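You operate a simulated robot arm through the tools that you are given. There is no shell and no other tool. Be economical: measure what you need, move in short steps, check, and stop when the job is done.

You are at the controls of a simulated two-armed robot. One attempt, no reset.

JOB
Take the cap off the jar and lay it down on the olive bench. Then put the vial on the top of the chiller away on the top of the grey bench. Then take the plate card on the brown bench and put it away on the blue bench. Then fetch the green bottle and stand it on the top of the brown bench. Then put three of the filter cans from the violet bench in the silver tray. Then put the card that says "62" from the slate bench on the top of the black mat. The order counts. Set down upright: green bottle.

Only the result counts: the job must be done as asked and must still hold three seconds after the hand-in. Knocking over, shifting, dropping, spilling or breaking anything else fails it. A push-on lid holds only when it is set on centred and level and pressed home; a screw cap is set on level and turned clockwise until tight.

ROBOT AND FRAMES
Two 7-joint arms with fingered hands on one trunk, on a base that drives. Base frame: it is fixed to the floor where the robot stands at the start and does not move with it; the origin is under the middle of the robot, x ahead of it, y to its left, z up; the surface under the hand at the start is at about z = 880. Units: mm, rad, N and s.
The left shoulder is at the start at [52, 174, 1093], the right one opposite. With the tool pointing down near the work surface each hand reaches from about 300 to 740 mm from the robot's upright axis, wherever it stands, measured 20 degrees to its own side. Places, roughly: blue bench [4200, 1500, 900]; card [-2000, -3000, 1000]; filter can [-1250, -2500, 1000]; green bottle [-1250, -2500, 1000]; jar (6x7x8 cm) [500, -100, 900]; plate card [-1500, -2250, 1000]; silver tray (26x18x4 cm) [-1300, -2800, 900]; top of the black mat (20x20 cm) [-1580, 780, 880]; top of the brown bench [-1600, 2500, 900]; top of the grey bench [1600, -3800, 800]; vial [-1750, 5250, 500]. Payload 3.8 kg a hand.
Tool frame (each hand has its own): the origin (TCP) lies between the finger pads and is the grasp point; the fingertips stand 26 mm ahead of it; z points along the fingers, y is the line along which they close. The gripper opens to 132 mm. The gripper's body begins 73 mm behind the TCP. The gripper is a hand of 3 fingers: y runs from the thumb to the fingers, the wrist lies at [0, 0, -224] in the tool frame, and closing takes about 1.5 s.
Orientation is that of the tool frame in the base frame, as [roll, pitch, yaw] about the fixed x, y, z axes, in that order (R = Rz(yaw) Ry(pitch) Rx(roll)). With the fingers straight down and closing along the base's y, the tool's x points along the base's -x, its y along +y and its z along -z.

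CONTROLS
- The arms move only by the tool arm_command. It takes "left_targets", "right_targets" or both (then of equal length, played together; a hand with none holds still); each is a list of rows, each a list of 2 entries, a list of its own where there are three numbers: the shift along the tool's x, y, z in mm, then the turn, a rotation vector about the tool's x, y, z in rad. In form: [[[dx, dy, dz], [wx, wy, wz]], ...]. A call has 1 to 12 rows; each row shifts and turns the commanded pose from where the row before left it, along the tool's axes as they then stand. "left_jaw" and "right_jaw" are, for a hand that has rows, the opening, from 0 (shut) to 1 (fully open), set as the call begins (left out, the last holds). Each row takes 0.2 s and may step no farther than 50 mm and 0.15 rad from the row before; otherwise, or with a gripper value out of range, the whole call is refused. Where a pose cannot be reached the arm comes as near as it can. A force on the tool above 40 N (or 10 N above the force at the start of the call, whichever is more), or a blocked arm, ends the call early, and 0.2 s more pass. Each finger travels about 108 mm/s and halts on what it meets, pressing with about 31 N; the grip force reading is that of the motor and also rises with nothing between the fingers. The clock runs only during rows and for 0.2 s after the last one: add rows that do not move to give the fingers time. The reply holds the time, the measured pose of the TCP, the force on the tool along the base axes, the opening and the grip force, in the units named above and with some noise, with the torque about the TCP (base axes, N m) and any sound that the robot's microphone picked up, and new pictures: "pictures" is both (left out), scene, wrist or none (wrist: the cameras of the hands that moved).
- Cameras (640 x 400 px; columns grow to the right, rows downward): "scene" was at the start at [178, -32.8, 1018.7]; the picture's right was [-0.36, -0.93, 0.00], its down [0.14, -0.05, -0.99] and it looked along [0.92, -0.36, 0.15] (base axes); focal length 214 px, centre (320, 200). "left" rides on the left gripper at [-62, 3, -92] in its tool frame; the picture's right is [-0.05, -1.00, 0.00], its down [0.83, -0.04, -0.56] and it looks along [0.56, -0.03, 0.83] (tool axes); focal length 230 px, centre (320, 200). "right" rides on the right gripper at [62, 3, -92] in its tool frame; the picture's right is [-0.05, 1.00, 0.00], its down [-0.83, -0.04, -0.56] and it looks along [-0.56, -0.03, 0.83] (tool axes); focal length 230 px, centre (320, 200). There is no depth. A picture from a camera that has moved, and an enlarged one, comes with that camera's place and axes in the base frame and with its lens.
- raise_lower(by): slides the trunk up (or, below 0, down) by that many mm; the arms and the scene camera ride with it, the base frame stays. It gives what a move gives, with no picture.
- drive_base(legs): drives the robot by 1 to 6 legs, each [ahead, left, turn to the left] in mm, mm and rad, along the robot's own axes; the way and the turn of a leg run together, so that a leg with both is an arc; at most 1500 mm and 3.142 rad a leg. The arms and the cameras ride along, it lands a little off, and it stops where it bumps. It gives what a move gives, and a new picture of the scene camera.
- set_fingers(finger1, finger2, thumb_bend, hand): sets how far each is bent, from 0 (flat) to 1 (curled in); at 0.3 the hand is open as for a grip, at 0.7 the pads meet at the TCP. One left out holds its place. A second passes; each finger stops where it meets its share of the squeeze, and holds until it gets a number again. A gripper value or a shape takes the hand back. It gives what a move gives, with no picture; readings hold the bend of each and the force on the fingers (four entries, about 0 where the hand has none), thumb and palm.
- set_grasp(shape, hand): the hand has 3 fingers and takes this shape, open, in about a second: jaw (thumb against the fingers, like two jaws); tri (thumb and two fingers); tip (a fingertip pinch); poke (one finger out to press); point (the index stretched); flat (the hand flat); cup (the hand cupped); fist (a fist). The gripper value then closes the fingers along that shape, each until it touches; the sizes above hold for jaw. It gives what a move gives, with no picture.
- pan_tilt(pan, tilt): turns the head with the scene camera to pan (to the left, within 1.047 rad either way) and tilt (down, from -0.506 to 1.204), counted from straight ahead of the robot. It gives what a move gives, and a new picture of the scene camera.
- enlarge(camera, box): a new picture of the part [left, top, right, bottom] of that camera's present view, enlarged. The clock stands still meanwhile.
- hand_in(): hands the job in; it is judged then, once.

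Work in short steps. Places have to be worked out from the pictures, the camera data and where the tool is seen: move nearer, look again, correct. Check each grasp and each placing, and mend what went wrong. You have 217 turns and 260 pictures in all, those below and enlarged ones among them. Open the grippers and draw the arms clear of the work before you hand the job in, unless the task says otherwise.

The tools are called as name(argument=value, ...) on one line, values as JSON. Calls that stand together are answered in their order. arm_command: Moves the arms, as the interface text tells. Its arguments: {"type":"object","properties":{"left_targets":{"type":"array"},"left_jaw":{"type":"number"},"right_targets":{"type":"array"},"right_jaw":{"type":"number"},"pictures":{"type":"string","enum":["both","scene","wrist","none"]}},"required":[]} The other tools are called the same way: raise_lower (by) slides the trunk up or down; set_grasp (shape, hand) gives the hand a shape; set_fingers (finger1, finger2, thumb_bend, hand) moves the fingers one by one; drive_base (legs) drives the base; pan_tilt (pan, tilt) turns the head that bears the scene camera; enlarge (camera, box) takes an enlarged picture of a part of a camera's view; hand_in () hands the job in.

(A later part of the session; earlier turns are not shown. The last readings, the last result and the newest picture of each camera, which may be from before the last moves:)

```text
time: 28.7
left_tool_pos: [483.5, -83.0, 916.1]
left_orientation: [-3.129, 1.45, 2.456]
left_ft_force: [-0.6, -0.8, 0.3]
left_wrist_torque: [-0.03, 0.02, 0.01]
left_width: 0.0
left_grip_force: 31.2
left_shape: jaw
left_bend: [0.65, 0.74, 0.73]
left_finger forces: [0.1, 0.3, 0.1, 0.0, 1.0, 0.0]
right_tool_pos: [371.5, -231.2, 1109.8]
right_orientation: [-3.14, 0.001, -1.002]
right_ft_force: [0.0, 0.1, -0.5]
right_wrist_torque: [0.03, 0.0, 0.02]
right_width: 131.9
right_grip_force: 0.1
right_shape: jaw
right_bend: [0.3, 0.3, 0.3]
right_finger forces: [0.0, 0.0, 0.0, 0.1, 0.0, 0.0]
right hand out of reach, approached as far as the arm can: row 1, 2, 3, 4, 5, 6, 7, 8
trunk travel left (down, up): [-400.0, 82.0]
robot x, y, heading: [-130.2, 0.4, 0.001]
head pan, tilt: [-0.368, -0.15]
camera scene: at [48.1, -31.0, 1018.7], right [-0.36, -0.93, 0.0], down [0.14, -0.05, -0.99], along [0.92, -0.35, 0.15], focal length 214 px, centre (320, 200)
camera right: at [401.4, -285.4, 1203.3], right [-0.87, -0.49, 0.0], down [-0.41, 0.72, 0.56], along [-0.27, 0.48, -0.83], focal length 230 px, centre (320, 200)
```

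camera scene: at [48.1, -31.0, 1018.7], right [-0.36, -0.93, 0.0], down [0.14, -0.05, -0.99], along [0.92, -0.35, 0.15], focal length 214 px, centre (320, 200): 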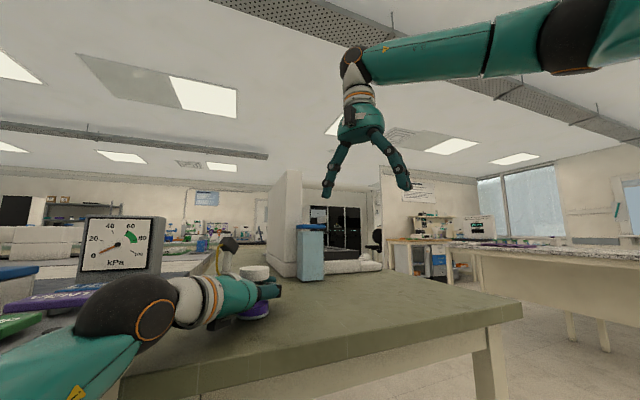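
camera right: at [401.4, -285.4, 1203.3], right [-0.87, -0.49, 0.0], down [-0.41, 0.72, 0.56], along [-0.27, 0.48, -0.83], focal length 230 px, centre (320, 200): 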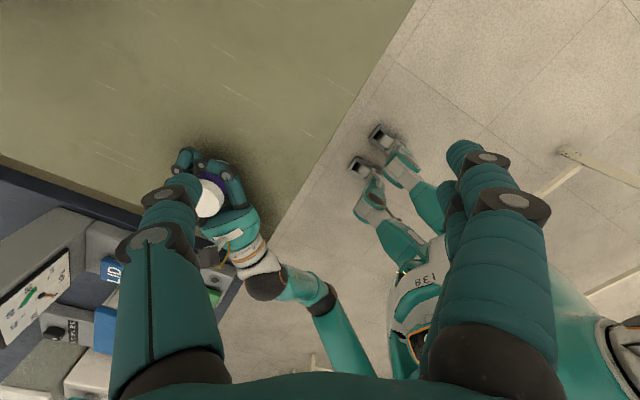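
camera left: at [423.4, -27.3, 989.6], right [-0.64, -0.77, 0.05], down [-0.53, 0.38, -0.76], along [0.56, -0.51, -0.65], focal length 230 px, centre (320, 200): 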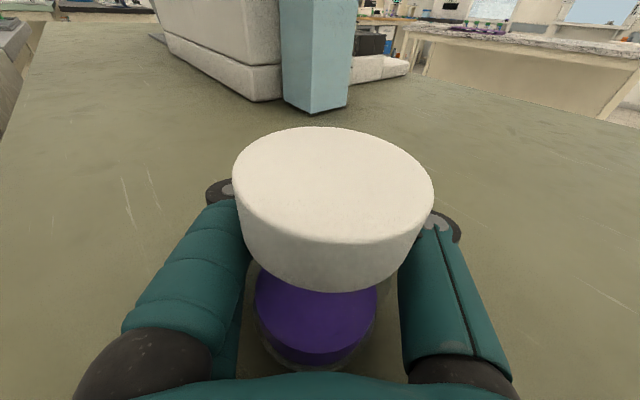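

Right reach over the cap is poor at this height and yaw. I change plan: release the jar with the left, then try the cap with the right hand alone (if the jar comes along, I'll hold it in the air with the left).

arm_command(left_targets=[[[0, 0, 0], [0, 0, 0]], [[0, 0, 0], [0, 0, 0]], [[0, 0, 0], [0, 0, 0]], [[0, 0, 0], [0, 0, 0]], [[0, 0, 0], [0, 0, 0]], [[0, 0, 0], [0, 0, 0]]], right_targets=[[[0, 0, 0], [0, 0, 0.15]], [[0, 0, 0], [0, 0, 0.15]], [[0, 0, 0], [0, 0, 0.15]], [[0, 0, 0], [0, 0, 0.15]], [[0, 0, 0], [0, 0, 0.15]], [[0, 0, 0], [0, 0, 0.15]]], left_jaw=1.0, pictures="none")

arm_command(left_targets=[[[0, 0, -35], [0, 0, 0]], [[0, 0, -35], [0, 0, 0]], [[0, 0, -35], [0, 0, 0]], [[0, 0, -35], [0, 0, 0]], [[0, 0, 0], [0, 0, 0]], [[0, 0, 0], [0, 0, 0]], [[0, 0, 0], [0, 0, 0]]], right_targets=[[[0, 0, 0], [0, 0, 0.15]], [[0, 0, 0], [0, 0, 0.15]], [[0, 0, 0], [0, 0, 0.15]], [[0, 0, 0], [0, 0, 0.15]], [[0, 0, 0], [0, 0, 0.15]], [[0, 0, 0], [0, 0, 0.15]], [[0, 0, 0], [0, 0, 0.15]]], pictures="both")

```text
time: 30.1
left_tool_pos: [484.4, -83.0, 916.7]
left_orientation: [-3.128, 1.448, 2.457]
left_ft_force: [1.0, -0.1, -0.8]
left_wrist_torque: [-0.01, -0.01, 0.02]
left_width: 132.0
left_grip_force: 0.0
left_shape: jaw
left_bend: [0.3, 0.3, 0.3]
left_finger forces: [0.0, 0.0, 0.0, 0.0, 0.0, 0.0]
right_tool_pos: [369.5, -229.7, 1111.9]
right_orientation: [-3.139, -0.001, -1.902]
right_ft_force: [-0.5, -0.7, 0.0]
right_wrist_torque: [0.02, 0.0, -0.02]
right_width: 132.0
right_grip_force: 0.1
right_shape: jaw
right_bend: [0.3, 0.3, 0.3]
right_finger forces: [0.0, 0.0, 0.0, 0.1, 0.1, 0.1]
trunk travel left (down, up): [-400.0, 82.0]
robot x, y, heading: [-131.2, 3.1, 0.002]
head pan, tilt: [-0.368, -0.15]
```

```text
time: 31.7
left_tool_pos: [377.2, 4.0, 932.8]
left_orientation: [-3.127, 1.45, 2.456]
left_ft_force: [-0.1, 0.5, -0.2]
left_wrist_torque: [0.03, 0.01, 0.02]
left_width: 131.6
left_grip_force: 0.0
left_shape: jaw
left_bend: [0.3, 0.3, 0.3]
left_finger forces: [0.1, 0.1, 0.0, 0.0, 0.0, 0.0]
right_tool_pos: [370.2, -231.0, 1111.0]
right_orientation: [3.141, 0.003, -2.953]
right_ft_force: [0.3, 0.7, 0.2]
right_wrist_torque: [0.01, -0.02, -0.01]
right_width: 132.0
right_grip_force: 0.2
right_shape: jaw
right_bend: [0.3, 0.3, 0.3]
right_finger forces: [0.0, 0.0, 0.0, 0.1, 0.1, 0.0]
trunk travel left (down, up): [-400.0, 82.0]
robot x, y, heading: [-128.9, -2.6, 0.001]
head pan, tilt: [-0.368, -0.15]
camera scene: at [48.2, -30.9, 1018.7], right [-0.36, -0.93, 0.0], down [0.14, -0.05, -0.99], along [0.92, -0.35, 0.15], focal length 214 px, centre (320, 200)
camera right: at [309.9, -241.2, 1203.6], right [-0.14, 0.99, 0.0], down [0.82, 0.11, 0.56], along [0.55, 0.08, -0.83], focal length 230 px, centre (320, 200)
camera left: at [316.6, 60.6, 1005.3], right [-0.64, -0.77, 0.05], down [-0.53, 0.38, -0.76], along [0.56, -0.51, -0.65], focal length 230 px, centre (320, 200)
```

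scene: 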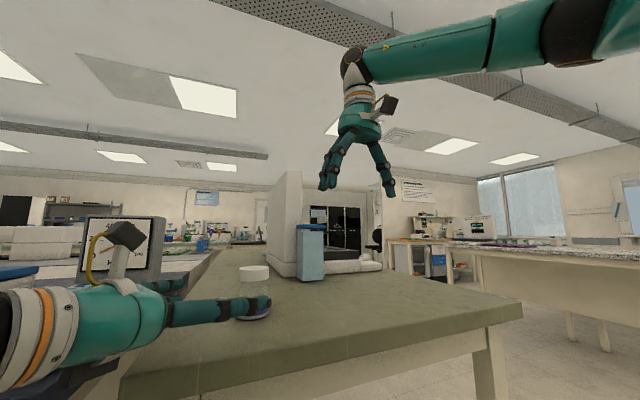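
right: 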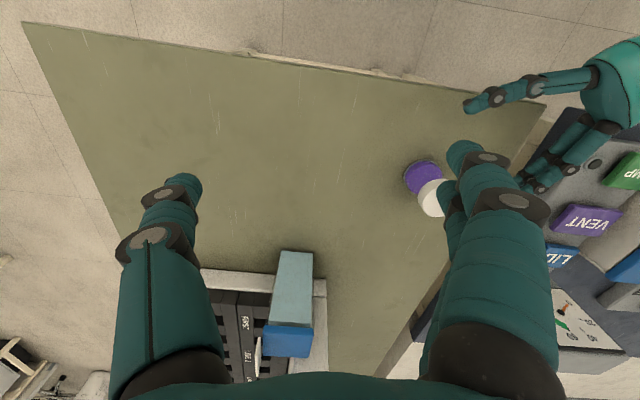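
left: 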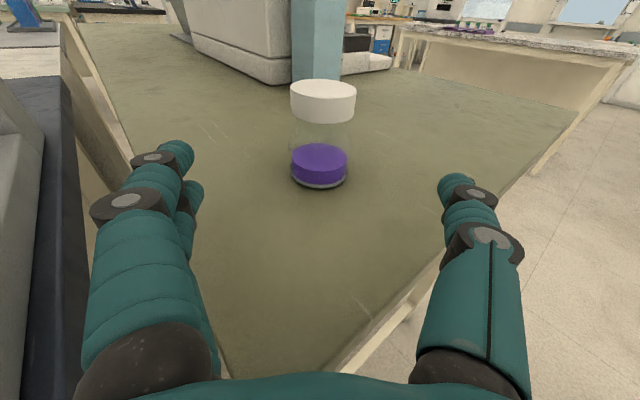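

Jar is upright near [462,-67]. I draw the left hand back and bring the right hand above the cap at low height.

arm_command(left_targets=[[[-16, 7.6, -34.7], [0, 0, 0]], [[-16, 7.6, -34.7], [0, 0, 0]], [[-16, 7.6, -34.7], [0, 0, 0]], [[0, 0, 0], [0, 0, 0]], [[0, 0, 0], [0, 0, 0]], [[0, 0, 0], [0, 0, 0]], [[0, 0, 0], [0, 0, 0]]], right_targets=[[[0, 0, 0], [0, 0, 0]], [[-24.2, 28.7, 20.2], [0, 0, 0]], [[-24.2, 28.7, 20.2], [0, 0, 0]], [[-24.2, 28.7, 20.2], [0, 0, 0]], [[-24.2, 28.7, 20.2], [0, 0, 0]], [[-24.2, 28.7, 20.2], [0, 0, 0]], [[0, 0, 0], [0, 0, 0]]], pictures="both")

```text
time: 33.3
left_tool_pos: [335.1, 73.8, 980.5]
left_orientation: [-3.127, 1.452, 2.458]
left_ft_force: [0.2, 0.2, 0.8]
left_wrist_torque: [-0.03, -0.01, 0.01]
left_width: 131.8
left_grip_force: 0.0
left_shape: jaw
left_bend: [0.3, 0.3, 0.3]
left_finger forces: [0.1, 0.0, 0.0, 0.0, 0.1, 0.0]
left hand out of reach, approached as far as the arm can: row 3
right_tool_pos: [372.7, -232.4, 1105.1]
right_orientation: [-3.141, 0.001, -2.95]
right_ft_force: [-0.3, -0.1, 0.0]
right_wrist_torque: [0.01, 0.0, 0.0]
right_width: 131.7
right_grip_force: 0.1
right_shape: jaw
right_bend: [0.3, 0.3, 0.3]
right_finger forces: [0.0, 0.1, 0.0, 0.1, 0.1, 0.0]
right hand out of reach, approached as far as the arm can: row 2, 3, 4, 5, 6
trunk travel left (down, up): [-400.0, 82.0]
robot x, y, heading: [-132.5, 2.3, 0.007]
head pan, tilt: [-0.368, -0.15]
camera scene: at [48.2, -31.0, 1018.7], right [-0.36, -0.93, 0.0], down [0.14, -0.05, -0.99], along [0.92, -0.35, 0.15], focal length 214 px, centre (320, 200)
camera right: at [311.9, -241.8, 1198.7], right [-0.14, 0.99, 0.0], down [0.82, 0.12, 0.56], along [0.55, 0.08, -0.83], focal length 230 px, centre (320, 200)
camera left: at [274.0, 129.7, 1051.4], right [-0.64, -0.77, 0.05], down [-0.53, 0.38, -0.76], along [0.56, -0.51, -0.65], focal length 230 px, centre (320, 200)
```

scene: 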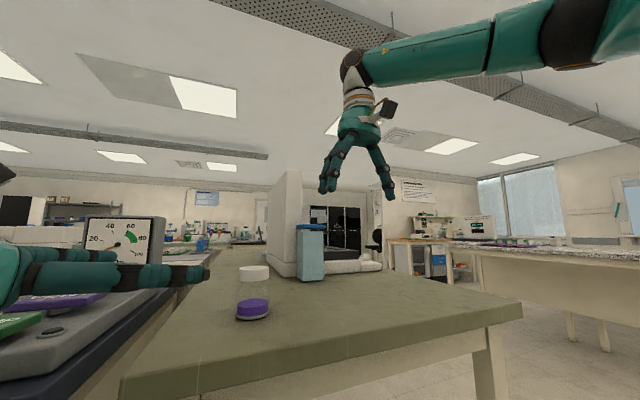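
right: 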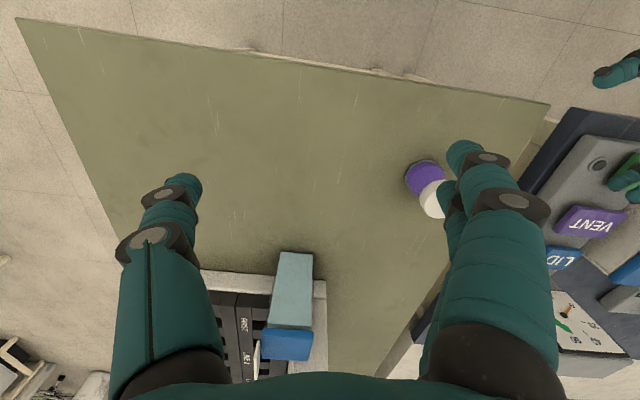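
left: 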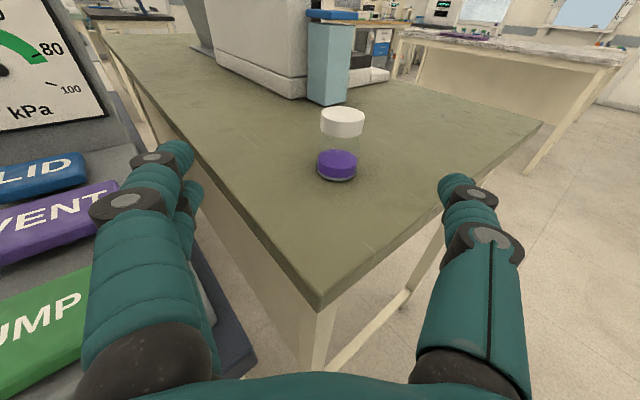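

The right arm is stuck at a limit at this height; I go straight down first and see whether that frees it.

arm_command(right_targets=[[[0, 0, 30], [0, 0, 0]], [[0, 0, 30], [0, 0, 0]], [[0, 0, 30], [0, 0, 0]], [[0, 0, 0], [0, 0, 0]]], pictures="none")

arm_command(right_targets=[[[-24.2, 28.7, 0], [0, 0, 0]], [[-24.2, 28.7, 0], [0, 0, 0]], [[0, 0, 0], [0, 0, 0]]], pictures="scene")

```text
time: 34.3
left_tool_pos: [335.3, 72.9, 978.8]
left_orientation: [-3.127, 1.451, 2.455]
left_ft_force: [0.3, 0.7, 0.3]
left_wrist_torque: [0.01, 0.02, 0.02]
left_width: 132.3
left_grip_force: 0.1
left_shape: jaw
left_bend: [0.3, 0.3, 0.3]
left_finger forces: [0.0, 0.1, 0.1, 0.0, 0.0, 0.0]
right_tool_pos: [371.8, -230.4, 1016.7]
right_orientation: [-3.141, 0.001, -2.951]
right_ft_force: [0.7, -0.4, 0.3]
right_wrist_torque: [-0.04, 0.03, 0.02]
right_width: 131.9
right_grip_force: 0.1
right_shape: jaw
right_bend: [0.3, 0.3, 0.3]
right_finger forces: [0.0, 0.1, 0.0, 0.0, 0.0, 0.1]
trunk travel left (down, up): [-400.0, 82.0]
robot x, y, heading: [-129.3, -0.1, -0.002]
head pan, tilt: [-0.368, -0.15]
```

```text
time: 35.1
left_tool_pos: [334.6, 73.3, 978.3]
left_orientation: [-3.125, 1.451, 2.459]
left_ft_force: [0.1, -0.9, -0.2]
left_wrist_torque: [0.02, 0.02, -0.04]
left_width: 132.3
left_grip_force: 0.0
left_shape: jaw
left_bend: [0.3, 0.3, 0.3]
left_finger forces: [0.1, 0.0, 0.0, 0.0, 0.0, 0.0]
right_tool_pos: [378.0, -220.8, 1017.2]
right_orientation: [-3.142, 0.001, -2.952]
right_ft_force: [-0.4, -0.6, -1.0]
right_wrist_torque: [0.01, -0.01, 0.0]
right_width: 132.0
right_grip_force: 0.1
right_shape: jaw
right_bend: [0.3, 0.3, 0.3]
right_finger forces: [0.0, 0.0, 0.0, 0.1, 0.0, 0.1]
right hand out of reach, approached as far as the arm can: row 1, 2
trunk travel left (down, up): [-400.0, 82.0]
robot x, y, heading: [-131.2, 0.4, -0.002]
head pan, tilt: [-0.368, -0.15]
camera scene: at [48.3, -30.9, 1018.7], right [-0.36, -0.93, 0.0], down [0.14, -0.05, -0.99], along [0.92, -0.35, 0.15], focal length 214 px, centre (320, 200)
```

scene: 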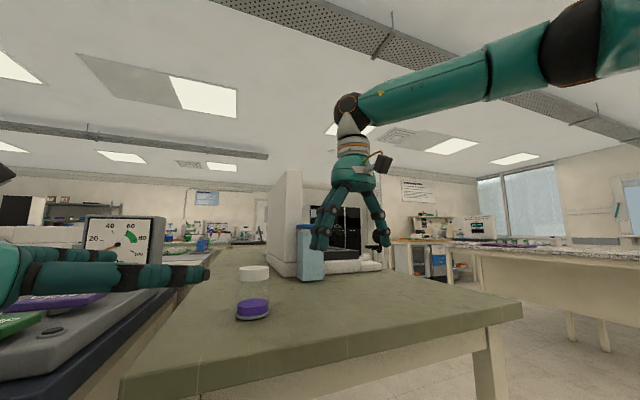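

The right arm cannot reach inward past its own side, so I turn the base left 0.3 rad to put the cap in the right arm's comfortable sector.

drive_base(legs=[[0, 0, 0.3]])

```text
time: 36.5
left_tool_pos: [293.8, 206.6, 979.3]
left_orientation: [-3.127, 1.453, 2.753]
left_ft_force: [-0.7, -0.5, 0.5]
left_wrist_torque: [-0.02, -0.01, -0.02]
left_width: 132.1
left_grip_force: 0.1
left_shape: jaw
left_bend: [0.3, 0.3, 0.3]
left_finger forces: [0.0, 0.0, 0.1, 0.1, 0.0, 0.0]
right_tool_pos: [421.6, -62.1, 1017.0]
right_orientation: [-3.14, 0.003, -2.655]
right_ft_force: [-0.1, 0.3, -0.2]
right_wrist_torque: [-0.01, -0.01, 0.0]
right_width: 131.9
right_grip_force: 0.1
right_shape: jaw
right_bend: [0.3, 0.3, 0.3]
right_finger forces: [0.1, 0.1, 0.0, 0.1, 0.0, 0.0]
trunk travel left (down, up): [-400.0, 82.0]
robot x, y, heading: [-131.0, 4.1, 0.296]
head pan, tilt: [-0.368, -0.15]
camera scene: at [49.3, 22.5, 1018.7], right [-0.07, -1.0, 0.0], down [0.15, -0.01, -0.99], along [0.99, -0.07, 0.15], focal length 214 px, centre (320, 200)
```

scene: 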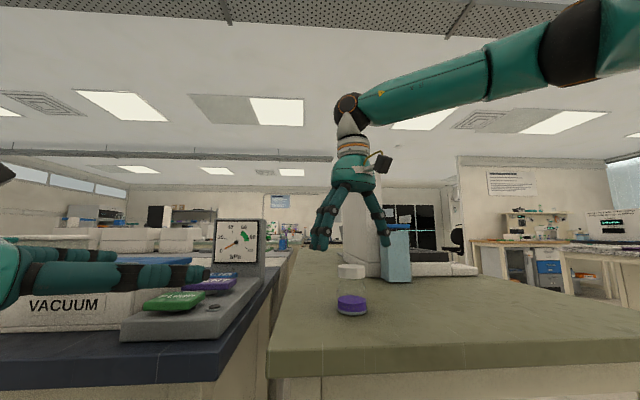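

Cap confirmed near [462,-66]. I centre the right hand over it at the present height, then view from the wrist.

arm_command(right_targets=[[[-33.9, -23.6, 0], [0, 0, 0]], [[0, 0, 0], [0, 0, 0]], [[0, 0, 0], [0, 0, 0]]], pictures="wrist")

```text
time: 37.3
left_tool_pos: [294.2, 205.4, 980.0]
left_orientation: [-3.126, 1.45, 2.756]
left_ft_force: [0.6, 0.8, 0.3]
left_wrist_torque: [0.0, -0.03, -0.02]
left_width: 132.1
left_grip_force: 0.0
left_shape: jaw
left_bend: [0.3, 0.3, 0.3]
left_finger forces: [0.0, 0.0, 0.0, 0.0, 0.0, 0.0]
right_tool_pos: [449.8, -80.3, 1012.4]
right_orientation: [3.141, 0.001, -2.655]
right_ft_force: [0.3, 0.3, -0.2]
right_wrist_torque: [-0.03, -0.02, -0.01]
right_width: 131.6
right_grip_force: 0.1
right_shape: jaw
right_bend: [0.3, 0.3, 0.3]
right_finger forces: [0.0, 0.1, 0.0, 0.1, 0.0, 0.1]
right hand out of reach, approached as far as the arm can: row 1
trunk travel left (down, up): [-400.0, 82.0]
robot x, y, heading: [-130.3, 0.5, 0.306]
head pan, tilt: [-0.368, -0.15]
camera right: at [395.7, -107.3, 1104.9], right [-0.42, 0.91, 0.0], down [0.75, 0.35, 0.56], along [0.5, 0.24, -0.83], focal length 230 px, centre (320, 200)
```

right: 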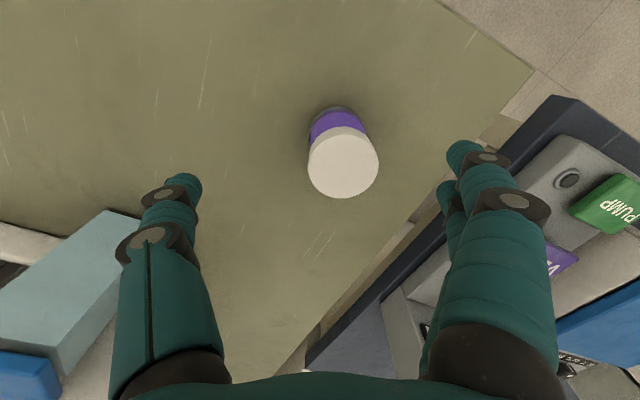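

Wrist view puts the cap 16 mm toward +y_t and 8 mm forward of the TCP. I correct, then descend partway.

arm_command(right_targets=[[[-8, 15.8, 0], [0, 0, 0]], [[0, 0, 20], [0, 0, 0]], [[0, 0, 0], [0, 0, 0]]], pictures="wrist")

```text
time: 38.1
left_tool_pos: [293.0, 205.9, 979.3]
left_orientation: [-3.128, 1.453, 2.752]
left_ft_force: [0.2, 0.2, -1.1]
left_wrist_torque: [0.04, 0.02, -0.03]
left_width: 131.9
left_grip_force: 0.1
left_shape: jaw
left_bend: [0.3, 0.3, 0.3]
left_finger forces: [0.0, 0.0, 0.0, 0.0, 0.0, 0.0]
right_tool_pos: [450.9, -78.4, 991.3]
right_orientation: [3.14, 0.002, -2.654]
right_ft_force: [-0.2, 0.1, -0.9]
right_wrist_torque: [0.03, -0.02, -0.01]
right_width: 132.0
right_grip_force: 0.0
right_shape: jaw
right_bend: [0.3, 0.3, 0.3]
right_finger forces: [0.0, 0.0, 0.0, 0.1, 0.0, 0.0]
right hand out of reach, approached as far as the arm can: row 1
trunk travel left (down, up): [-400.0, 82.0]
robot x, y, heading: [-126.5, 4.7, 0.298]
head pan, tilt: [-0.368, -0.15]
camera right: at [395.3, -106.3, 1084.8], right [-0.42, 0.91, 0.0], down [0.75, 0.35, 0.56], along [0.51, 0.24, -0.83], focal length 230 px, centre (320, 200)
```

right: 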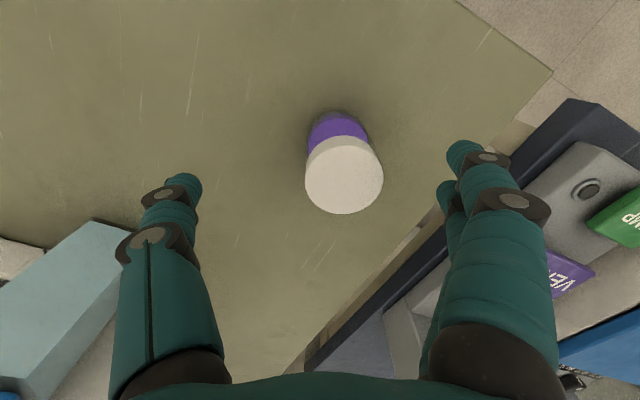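

Still at the edge of reach. I raise the hand a bit and drive ahead 110 mm so the cap comes closer to the body.

arm_command(right_targets=[[[30, 0, -30], [0, 0, 0]], [[40, 0, 0], [0, 0, 0]], [[0, 0, 0], [0, 0, 0]]], pictures="none")

drive_base(legs=[[110, 0, 0]])

```text
time: 38.9
left_tool_pos: [293.1, 205.5, 979.6]
left_orientation: [-3.123, 1.45, 2.757]
left_ft_force: [-1.3, 0.0, -0.8]
left_wrist_torque: [0.01, -0.02, -0.01]
left_width: 131.9
left_grip_force: 0.0
left_shape: jaw
left_bend: [0.3, 0.3, 0.3]
left_finger forces: [0.1, 0.0, 0.0, 0.0, 0.0, 0.0]
right_tool_pos: [389.1, -110.7, 1021.7]
right_orientation: [3.139, 0.002, -2.654]
right_ft_force: [0.4, -0.7, 0.3]
right_wrist_torque: [0.0, 0.0, 0.0]
right_width: 131.8
right_grip_force: 0.0
right_shape: jaw
right_bend: [0.3, 0.3, 0.3]
right_finger forces: [0.0, 0.0, 0.0, 0.0, 0.0, 0.0]
trunk travel left (down, up): [-400.0, 82.0]
robot x, y, heading: [-129.7, 1.0, 0.298]
head pan, tilt: [-0.368, -0.15]
```

```text
time: 39.9
left_tool_pos: [346.1, 223.7, 982.3]
left_orientation: [-3.108, 1.456, 2.766]
left_ft_force: [-6.1, 0.1, 1.0]
left_wrist_torque: [0.08, 0.05, 0.31]
left_width: 131.8
left_grip_force: 0.0
left_shape: jaw
left_bend: [0.3, 0.31, 0.3]
left_finger forces: [0.0, 5.6, 0.0, 0.0, 0.0, 0.0]
right_tool_pos: [448.4, -92.2, 1020.7]
right_orientation: [3.141, 0.0, -2.654]
right_ft_force: [-0.5, 0.8, -0.3]
right_wrist_torque: [-0.04, 0.0, 0.01]
right_width: 131.7
right_grip_force: 0.1
right_shape: jaw
right_bend: [0.3, 0.3, 0.3]
right_finger forces: [0.1, 0.0, 0.0, 0.0, 0.1, 0.0]
trunk travel left (down, up): [-400.0, 82.0]
robot x, y, heading: [-70.1, 23.2, 0.299]
head pan, tilt: [-0.368, -0.15]
stopped in leg 1: the force on the tool passed its limit at 138 N (the readings are from after the stop); the commanded pose is now the measured one
camera scene: at [108.7, 42.0, 1018.8], right [-0.07, -1.0, 0.0], down [0.15, -0.01, -0.99], along [0.99, -0.07, 0.15], focal length 214 px, centre (320, 200)
```

scene: 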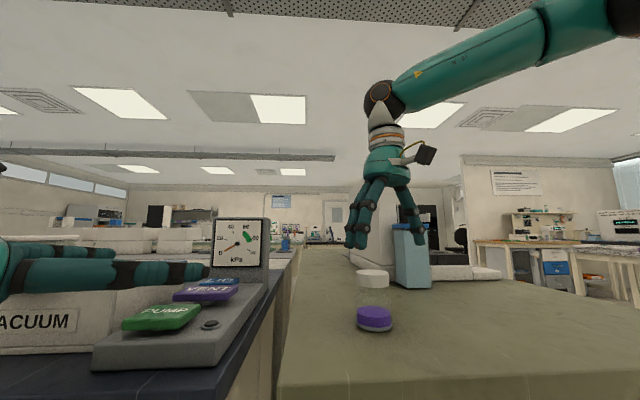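

The left finger bumped the vacuum box. I look to the left to see what was touched.

pan_tilt(pan=0.3, tilt=0.2)

```text
time: 40.9
left_tool_pos: [345.8, 223.6, 983.3]
left_orientation: [-3.112, 1.454, 2.763]
left_ft_force: [-8.3, -1.0, 0.7]
left_wrist_torque: [0.09, 0.06, 0.52]
left_width: 131.8
left_grip_force: 0.1
left_shape: jaw
left_bend: [0.3, 0.31, 0.3]
left_finger forces: [0.0, 8.7, 0.0, 0.0, 0.0, 0.1]
right_tool_pos: [449.6, -92.6, 1020.9]
right_orientation: [-3.141, 0.002, -2.654]
right_ft_force: [-0.1, 0.5, 0.7]
right_wrist_torque: [0.0, 0.0, -0.01]
right_width: 132.0
right_grip_force: 0.0
right_shape: jaw
right_bend: [0.3, 0.3, 0.3]
right_finger forces: [0.0, 0.1, 0.1, 0.1, 0.0, 0.1]
trunk travel left (down, up): [-400.0, 82.0]
robot x, y, heading: [-69.3, 19.6, 0.305]
head pan, tilt: [0.3, 0.201]
camera scene: at [100.4, 99.4, 987.3], right [0.56, -0.83, 0.0], down [-0.16, -0.11, -0.98], along [0.81, 0.55, -0.2], focal length 214 px, centre (320, 200)
```

scene: 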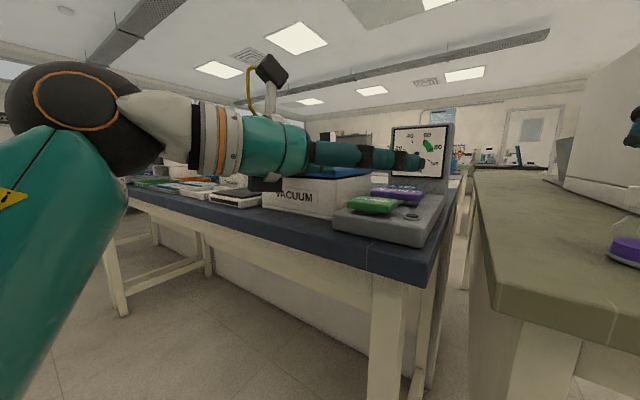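

The vacuum box looks in place. I back up the same way to release the contact, then lift the left hand high.

drive_base(legs=[[-70, 0, 0]])

arm_command(left_targets=[[[0, 0, 0], [0, 0.15, 0]], [[-20, 0, -10], [0, 0.15, 0]], [[-30, 0, -10], [0, 0.15, 0]], [[-30, 0, -10], [0, 0.15, 0]], [[-30, 0, -10], [0, 0.15, 0]], [[-30, 0, -10], [0, 0.15, 0]], [[0, 0, 0], [0, 0.15, 0]], [[0, 0, 0], [0, 0.15, 0]], [[0, 0, 0], [0, 0.12, 0]], [[0, 0, 0], [0, 0, 0]]], pictures="scene")

```text
time: 42.0
left_tool_pos: [279.5, 203.5, 983.2]
left_orientation: [-3.111, 1.452, 2.762]
left_ft_force: [0.6, 0.0, 1.2]
left_wrist_torque: [-0.01, 0.07, 0.03]
left_width: 131.8
left_grip_force: 0.2
left_shape: jaw
left_bend: [0.3, 0.3, 0.3]
left_finger forces: [0.1, 0.1, 0.1, 0.1, 0.0, 0.0]
right_tool_pos: [382.9, -113.3, 1020.6]
right_orientation: [-3.141, 0.002, -2.654]
right_ft_force: [-1.2, 0.3, -0.2]
right_wrist_torque: [-0.03, -0.01, 0.01]
right_width: 132.1
right_grip_force: 0.0
right_shape: jaw
right_bend: [0.3, 0.3, 0.3]
right_finger forces: [0.1, 0.0, 0.0, 0.0, 0.0, 0.1]
trunk travel left (down, up): [-400.0, 82.0]
robot x, y, heading: [-136.8, 0.2, 0.3]
head pan, tilt: [0.3, 0.201]
camera scene: at [34.0, 78.9, 987.3], right [0.57, -0.82, 0.0], down [-0.16, -0.11, -0.98], along [0.81, 0.55, -0.2], focal length 214 px, centre (320, 200)
```

scene: 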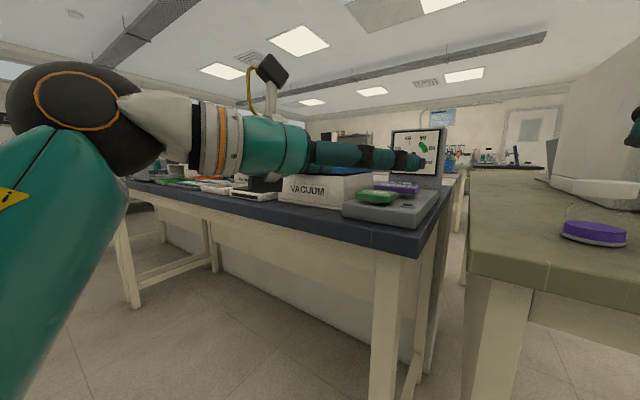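

```text
time: 44.1
left_tool_pos: [327.6, 189.6, 1116.7]
left_orientation: [-3.135, 0.132, 2.737]
left_ft_force: [0.0, -0.1, -0.2]
left_wrist_torque: [0.04, 0.01, 0.0]
left_width: 132.0
left_grip_force: 0.0
left_shape: jaw
left_bend: [0.3, 0.3, 0.3]
left_finger forces: [0.0, 0.0, 0.0, 0.0, 0.0, 0.0]
left hand out of reach, approached as far as the arm can: row 1, 2
right_tool_pos: [384.3, -112.1, 1020.4]
right_orientation: [-3.14, 0.001, -2.656]
right_ft_force: [-0.4, -0.2, 0.3]
right_wrist_torque: [0.02, 0.01, -0.03]
right_width: 132.0
right_grip_force: 0.0
right_shape: jaw
right_bend: [0.3, 0.3, 0.3]
right_finger forces: [0.0, 0.0, 0.0, 0.0, 0.0, 0.0]
trunk travel left (down, up): [-400.0, 82.0]
robot x, y, heading: [-136.3, 0.1, 0.3]
head pan, tilt: [0.3, 0.201]
camera scene: at [34.7, 79.3, 987.1], right [0.57, -0.82, 0.0], down [-0.16, -0.11, -0.98], along [0.81, 0.55, -0.2], focal length 214 px, centre (320, 200)
```

scene: 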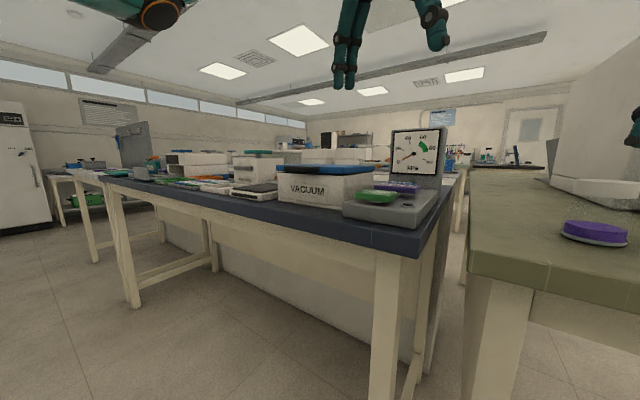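

Left hand is now high and vertical; equipment undisturbed. Drive ahead 110 mm again.

drive_base(legs=[[110, 0, 0]])

arm_command(right_targets=[[[0, 0, 0], [0, 0, 0]]], pictures="wrist")

```text
time: 45.3
left_tool_pos: [430.3, 222.3, 1116.8]
left_orientation: [-3.138, 0.136, 2.737]
left_ft_force: [-0.3, 0.2, -0.3]
left_wrist_torque: [0.01, 0.01, 0.01]
left_width: 132.1
left_grip_force: 0.1
left_shape: jaw
left_bend: [0.3, 0.3, 0.3]
left_finger forces: [0.0, 0.1, 0.1, 0.0, 0.1, 0.0]
right_tool_pos: [487.5, -80.2, 1021.6]
right_orientation: [-3.141, 0.0, -2.652]
right_ft_force: [0.0, -0.6, 0.0]
right_wrist_torque: [0.0, 0.04, 0.02]
right_width: 132.0
right_grip_force: 0.1
right_shape: jaw
right_bend: [0.3, 0.3, 0.3]
right_finger forces: [0.0, 0.1, 0.0, 0.0, 0.0, 0.0]
trunk travel left (down, up): [-400.0, 82.0]
robot x, y, heading: [-35.8, 30.9, 0.302]
head pan, tilt: [0.3, 0.201]
camera scene: at [137.8, 111.4, 987.1], right [0.57, -0.82, 0.0], down [-0.16, -0.11, -0.98], along [0.81, 0.56, -0.2], focal length 214 px, centre (320, 200)
```

scene: 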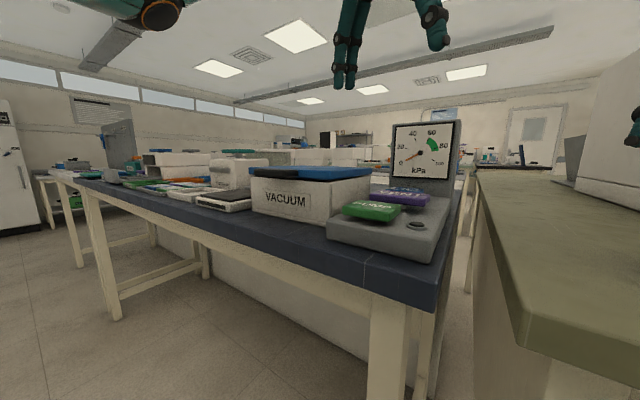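

```text
time: 45.7
left_tool_pos: [430.0, 222.7, 1116.1]
left_orientation: [-3.138, 0.136, 2.734]
left_ft_force: [-0.5, -1.0, 0.0]
left_wrist_torque: [0.01, 0.01, -0.03]
left_width: 132.0
left_grip_force: 0.1
left_shape: jaw
left_bend: [0.3, 0.3, 0.3]
left_finger forces: [0.0, 0.0, 0.0, 0.0, 0.1, 0.0]
right_tool_pos: [487.3, -81.7, 1020.9]
right_orientation: [3.141, 0.001, -2.653]
right_ft_force: [-0.2, -0.1, -0.1]
right_wrist_torque: [0.03, -0.03, -0.03]
right_width: 131.6
right_grip_force: 0.1
right_shape: jaw
right_bend: [0.3, 0.3, 0.3]
right_finger forces: [0.0, 0.0, 0.0, 0.0, 0.0, 0.0]
trunk travel left (down, up): [-400.0, 82.0]
robot x, y, heading: [-32.3, 32.2, 0.302]
head pan, tilt: [0.3, 0.201]
camera right: at [430.5, -107.7, 1113.8], right [-0.42, 0.91, 0.0], down [0.75, 0.35, 0.56], along [0.5, 0.23, -0.83], focal length 230 px, centre (320, 200)
```

right: 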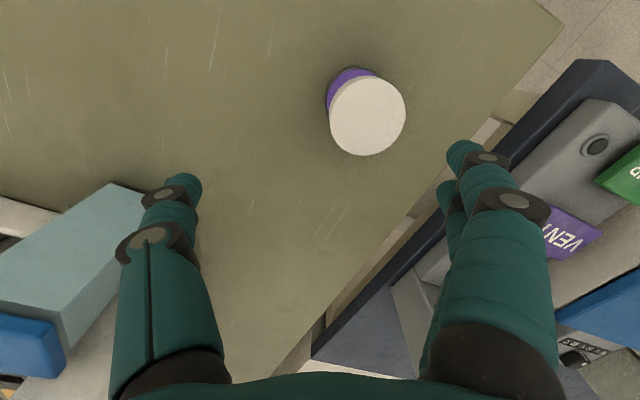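

Cap at [452,-63]. I centre over it and descend to just above.

arm_command(right_targets=[[[22.5, 32.3, 0], [0, 0, 0]], [[0, 0, 15], [0, 0, 0]], [[0, 0, 0], [0, 0, 0]]], pictures="wrist")

```text
time: 46.5
left_tool_pos: [430.0, 222.4, 1116.8]
left_orientation: [-3.137, 0.134, 2.738]
left_ft_force: [0.3, 0.3, 0.4]
left_wrist_torque: [0.02, -0.03, -0.03]
left_width: 132.3
left_grip_force: 0.0
left_shape: jaw
left_bend: [0.3, 0.3, 0.3]
left_finger forces: [0.1, 0.0, 0.0, 0.1, 0.0, 0.0]
right_tool_pos: [453.4, -63.4, 1005.8]
right_orientation: [3.141, 0.002, -2.654]
right_ft_force: [0.0, -0.2, -0.1]
right_wrist_torque: [-0.03, -0.01, 0.0]
right_width: 131.9
right_grip_force: 0.0
right_shape: jaw
right_bend: [0.3, 0.3, 0.3]
right_finger forces: [0.1, 0.1, 0.0, 0.1, 0.0, 0.1]
trunk travel left (down, up): [-400.0, 82.0]
robot x, y, heading: [-32.4, 32.4, 0.304]
head pan, tilt: [0.3, 0.201]
camera right: at [396.7, -90.3, 1098.9], right [-0.42, 0.91, 0.0], down [0.75, 0.35, 0.56], along [0.5, 0.24, -0.83], focal length 230 px, centre (320, 200)
```

right: 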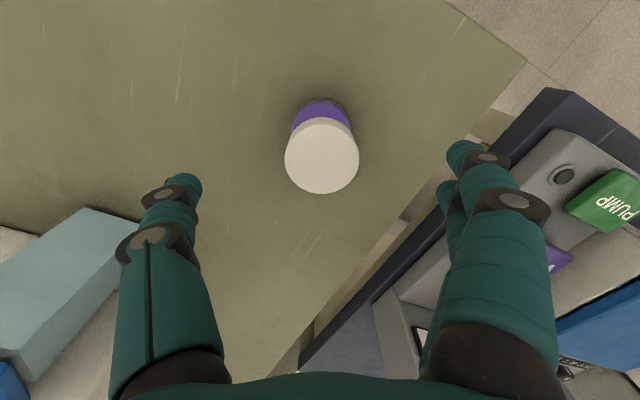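

Centred. Descend 42 mm and close on the cap.

arm_command(right_targets=[[[0, 0, 21], [0, 0, 0]], [[0, 0, 21], [0, 0, 0]], [[0, 0, 0], [0, 0, 0]]], pictures="none")

arm_command(right_targets=[[[0, 0, 0], [0, 0, 0]], [[0, 0, 0], [0, 0, 0]], [[0, 0, 0], [0, 0, 0]], [[0, 0, 0], [0, 0, 0]], [[0, 0, 0], [0, 0, 0]], [[0, 0, 0], [0, 0, 0]]], right_jaw=0.2, pictures="wrist")

```text
time: 47.3
left_tool_pos: [430.4, 222.6, 1116.3]
left_orientation: [-3.139, 0.134, 2.736]
left_ft_force: [-0.3, -0.8, 0.0]
left_wrist_torque: [0.01, 0.01, 0.01]
left_width: 131.9
left_grip_force: 0.0
left_shape: jaw
left_bend: [0.3, 0.3, 0.3]
left_finger forces: [0.0, 0.0, 0.0, 0.0, 0.0, 0.0]
right_tool_pos: [450.9, -60.9, 963.1]
right_orientation: [3.139, 0.0, -2.652]
right_ft_force: [-0.1, 0.1, -0.3]
right_wrist_torque: [-0.01, -0.01, -0.03]
right_width: 132.1
right_grip_force: 0.0
right_shape: jaw
right_bend: [0.3, 0.3, 0.3]
right_finger forces: [0.0, 0.0, 0.0, 0.0, 0.1, 0.0]
trunk travel left (down, up): [-400.0, 82.0]
robot x, y, heading: [-31.4, 29.6, 0.304]
head pan, tilt: [0.3, 0.201]
```

```text
time: 48.7
left_tool_pos: [430.5, 221.7, 1116.6]
left_orientation: [-3.138, 0.134, 2.738]
left_ft_force: [0.1, -0.7, -0.5]
left_wrist_torque: [-0.04, 0.03, 0.0]
left_width: 131.8
left_grip_force: 0.0
left_shape: jaw
left_bend: [0.3, 0.3, 0.3]
left_finger forces: [0.0, 0.1, 0.1, 0.0, 0.0, 0.0]
right_tool_pos: [451.9, -61.6, 963.2]
right_orientation: [-3.14, 0.001, -2.654]
right_ft_force: [-0.1, 0.2, -2.0]
right_wrist_torque: [0.02, 0.01, 0.0]
right_width: 42.7
right_grip_force: 31.3
right_shape: jaw
right_bend: [0.73, 0.74, 0.7]
right_finger forces: [15.1, 13.4, 0.0, 0.0, 27.3, 0.1]
trunk travel left (down, up): [-400.0, 82.0]
robot x, y, heading: [-33.5, 30.3, 0.297]
head pan, tilt: [0.3, 0.201]
camera right: at [396.0, -89.3, 1056.5], right [-0.42, 0.91, 0.0], down [0.75, 0.35, 0.56], along [0.5, 0.24, -0.83], focal length 230 px, centre (320, 200)
```

right: 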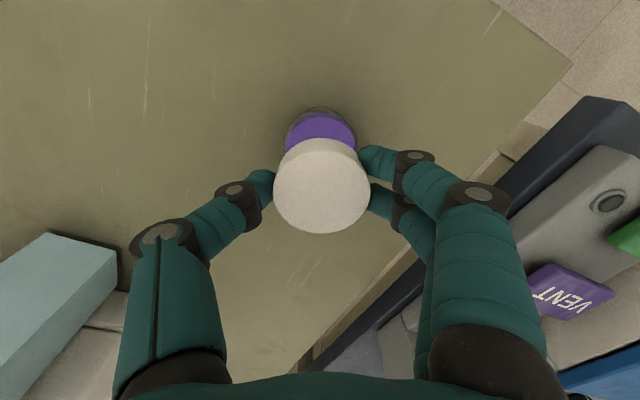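

Firm three-finger grip on the cap (15/13/27 N). I try a gentle 12 mm lift to learn how it is fastened.

arm_command(right_targets=[[[0, 0, -4], [0, 0, 0]], [[0, 0, -4], [0, 0, 0]], [[0, 0, -4], [0, 0, 0]], [[0, 0, 0], [0, 0, 0]]], pictures="wrist")

pan_tilt(pan=-0.45, tilt=0.2)

```text
time: 49.7
left_tool_pos: [431.0, 221.8, 1116.7]
left_orientation: [-3.138, 0.135, 2.737]
left_ft_force: [-0.6, 0.0, -0.2]
left_wrist_torque: [-0.03, -0.02, -0.03]
left_width: 131.9
left_grip_force: 0.0
left_shape: jaw
left_bend: [0.3, 0.3, 0.3]
left_finger forces: [0.1, 0.0, 0.0, 0.0, 0.0, 0.0]
right_tool_pos: [451.7, -61.6, 976.5]
right_orientation: [3.141, 0.001, -2.652]
right_ft_force: [-0.2, -0.1, -0.5]
right_wrist_torque: [0.0, -0.03, 0.01]
right_width: 42.5
right_grip_force: 31.3
right_shape: jaw
right_bend: [0.73, 0.74, 0.7]
right_finger forces: [15.1, 13.4, 0.0, 0.1, 27.3, 0.0]
trunk travel left (down, up): [-400.0, 82.0]
robot x, y, heading: [-31.4, 29.8, 0.307]
head pan, tilt: [0.3, 0.201]
camera right: at [396.4, -89.7, 1068.8], right [-0.42, 0.91, 0.0], down [0.75, 0.35, 0.56], along [0.5, 0.23, -0.83], focal length 230 px, centre (320, 200)
```

right: 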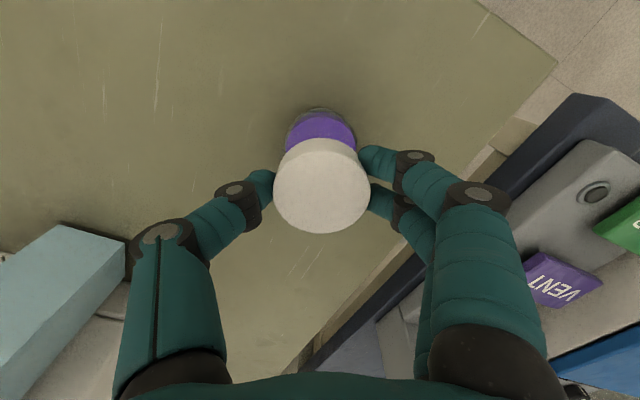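

```text
time: 50.8
left_tool_pos: [431.0, 222.8, 1115.3]
left_orientation: [-3.139, 0.135, 2.737]
left_ft_force: [0.2, 0.4, -0.2]
left_wrist_torque: [0.0, -0.02, 0.02]
left_width: 131.9
left_grip_force: 0.0
left_shape: jaw
left_bend: [0.3, 0.3, 0.3]
left_finger forces: [0.0, 0.0, 0.0, 0.0, 0.1, 0.1]
right_tool_pos: [452.0, -62.7, 976.8]
right_orientation: [3.14, 0.0, -2.654]
right_ft_force: [0.1, 0.3, -1.1]
right_wrist_torque: [-0.02, 0.03, 0.0]
right_width: 42.5
right_grip_force: 31.2
right_shape: jaw
right_bend: [0.73, 0.74, 0.7]
right_finger forces: [14.9, 13.3, 0.0, 0.0, 27.2, 0.1]
trunk travel left (down, up): [-400.0, 82.0]
robot x, y, heading: [-32.2, 30.6, 0.303]
head pan, tilt: [-0.45, 0.201]
camera scene: at [153.0, 44.8, 987.1], right [-0.15, -0.99, 0.0], down [-0.2, 0.03, -0.98], along [0.97, -0.14, -0.2], focal length 214 px, centre (320, 200)
```

scene: 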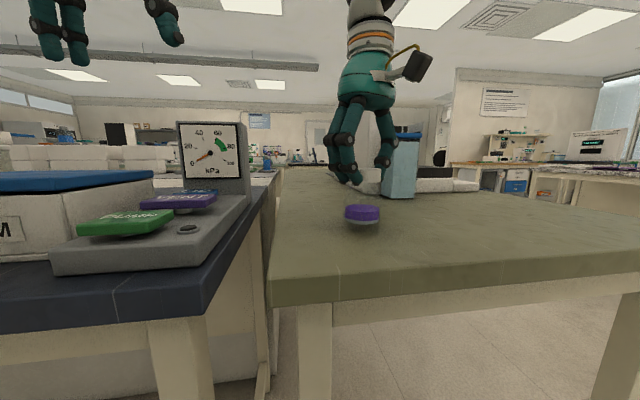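

The jar comes up with the cap, so it is a screw cap and the jar must be held. I'll do this in free air: raise the trunk (better inward reach), back away from the benches, grip the jar body with the left hand and unscrew there.

raise_lower(by=80)

drive_base(legs=[[-400, 0, 0]])

```text
time: 52.0
left_tool_pos: [432.2, 222.5, 1195.4]
left_orientation: [-3.137, 0.13, 2.737]
left_ft_force: [-0.8, 0.1, 0.4]
left_wrist_torque: [-0.01, 0.03, -0.02]
left_width: 131.9
left_grip_force: 0.0
left_shape: jaw
left_bend: [0.3, 0.3, 0.3]
left_finger forces: [0.0, 0.0, 0.1, 0.1, 0.0, 0.0]
right_tool_pos: [451.7, -62.9, 1056.3]
right_orientation: [3.141, -0.001, -2.655]
right_ft_force: [0.0, 0.2, -1.3]
right_wrist_torque: [-0.01, -0.01, 0.01]
right_width: 42.6
right_grip_force: 31.0
right_shape: jaw
right_bend: [0.73, 0.74, 0.7]
right_finger forces: [15.0, 13.5, 0.0, 0.0, 27.3, 0.0]
trunk travel left (down, up): [-480.0, 2.0]
robot x, y, heading: [-34.0, 29.0, 0.302]
head pan, tilt: [-0.45, 0.201]
```

```text
time: 54.5
left_tool_pos: [44.7, 98.9, 1195.9]
left_orientation: [-3.138, 0.135, 2.729]
left_ft_force: [-0.1, 0.4, -0.8]
left_wrist_torque: [0.02, -0.01, 0.0]
left_width: 132.2
left_grip_force: 0.1
left_shape: jaw
left_bend: [0.3, 0.3, 0.3]
left_finger forces: [0.1, 0.0, 0.0, 0.1, 0.0, 0.0]
right_tool_pos: [63.7, -185.7, 1055.9]
right_orientation: [3.141, 0.001, -2.662]
right_ft_force: [0.3, 0.2, -1.2]
right_wrist_torque: [0.01, 0.03, -0.01]
right_width: 42.4
right_grip_force: 30.8
right_shape: jaw
right_bend: [0.73, 0.74, 0.7]
right_finger forces: [15.1, 13.6, 0.1, 0.0, 27.3, 0.1]
trunk travel left (down, up): [-480.0, 2.0]
robot x, y, heading: [-419.1, -90.7, 0.298]
head pan, tilt: [-0.45, 0.201]
camera scene: at [-225.3, -73.1, 1095.9], right [-0.16, -0.99, 0.0], down [-0.2, 0.03, -0.98], along [0.97, -0.15, -0.2], focal length 214 px, centre (320, 200)
```

scene: 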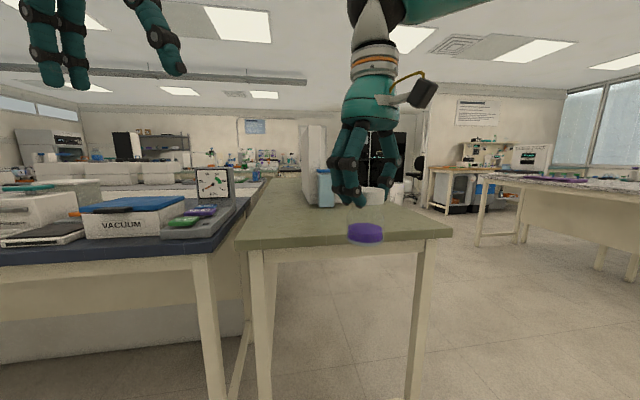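

Free space now. I move the jar (right hand) slightly inward and swing the left hand to a level, slightly upward-pointing posture.

arm_command(left_targets=[[[0, 0, 0], [0, -0.1464, 0]], [[0, 0, 0], [0, -0.1464, 0]], [[0, 0, 0], [0, -0.1464, 0]], [[0, 0, 0], [0, -0.1464, 0]], [[0, 0, 0], [0, -0.1464, 0]], [[0, 0, 0], [0, -0.1464, 0]], [[0, 0, 0], [0, -0.1464, 0]], [[0, 0, 0], [0, -0.1464, 0]], [[0, 0, 0], [0, -0.1464, 0]], [[0, 0, 0], [0, -0.1464, 0]], [[0, 0, 0], [0, -0.1464, 0]], [[0, 0, 0], [0, 0, 0]]], right_targets=[[[-16.8, 25, 13.3], [0, 0, 0]], [[-16.8, 25, 13.3], [0, 0, 0]], [[-16.8, 25, 13.3], [0, 0, 0]], [[0, 0, 0], [0, 0, 0]], [[0, 0, 0], [0, 0, 0]], [[0, 0, 0], [0, 0, 0]], [[0, 0, 0], [0, 0, 0]], [[0, 0, 0], [0, 0, 0]], [[0, 0, 0], [0, 0, 0]], [[0, 0, 0], [0, 0, 0]], [[0, 0, 0], [0, 0, 0]], [[0, 0, 0], [0, 0, 0]]], pictures="both")

```text
time: 57.1
left_tool_pos: [44.5, 102.1, 1196.4]
left_orientation: [-0.015, 1.396, -0.43]
left_ft_force: [-0.4, 0.3, -1.1]
left_wrist_torque: [-0.05, -0.03, 0.0]
left_width: 132.2
left_grip_force: 0.0
left_shape: jaw
left_bend: [0.3, 0.3, 0.3]
left_finger forces: [0.0, 0.0, 0.1, 0.0, 0.0, 0.0]
right_tool_pos: [40.7, -176.5, 1035.0]
right_orientation: [3.14, 0.002, -2.661]
right_ft_force: [0.6, -0.5, -0.6]
right_wrist_torque: [-0.01, 0.04, 0.03]
right_width: 42.4
right_grip_force: 31.0
right_shape: jaw
right_bend: [0.73, 0.74, 0.7]
right_finger forces: [15.0, 13.6, 0.0, 0.1, 27.3, 0.1]
right hand out of reach, approached as far as the arm can: row 1, 2, 3
trunk travel left (down, up): [-480.0, 2.0]
robot x, y, heading: [-420.3, -88.7, 0.293]
head pan, tilt: [-0.45, 0.201]
camera scene: at [-225.4, -73.0, 1096.1], right [-0.16, -0.99, 0.0], down [-0.2, 0.03, -0.98], along [0.97, -0.15, -0.2], focal length 214 px, centre (320, 200)
camera right: at [-16.1, -203.3, 1128.2], right [-0.42, 0.91, 0.0], down [0.76, 0.34, 0.56], along [0.51, 0.23, -0.83], focal length 230 px, centre (320, 200)
camera left: at [-46.1, 143.5, 1240.9], right [-0.41, -0.91, 0.05], down [-0.38, 0.12, -0.92], along [0.83, -0.4, -0.4], focal length 230 px, centre (320, 200)
```

scene: 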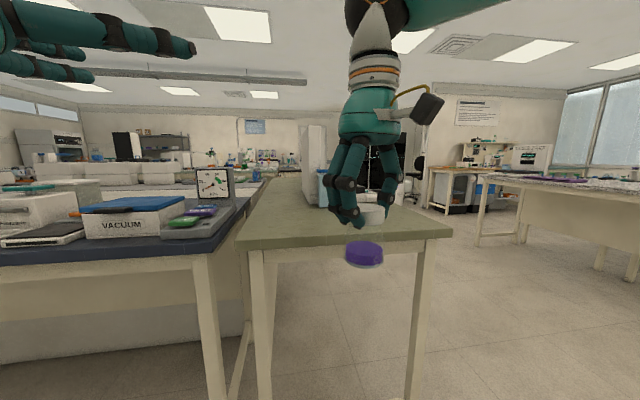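
right: 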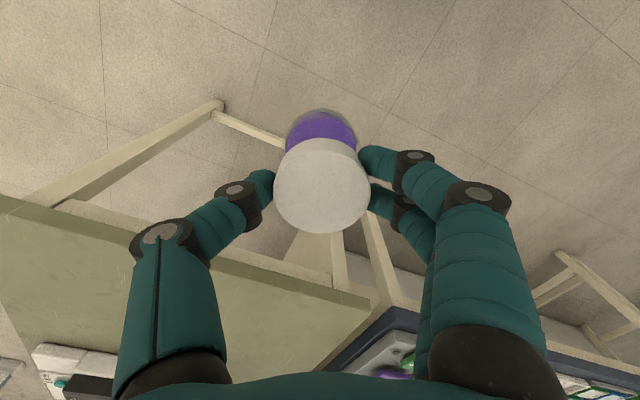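
left: 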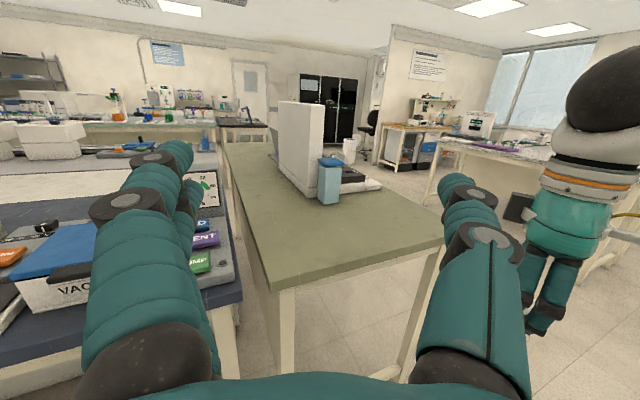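

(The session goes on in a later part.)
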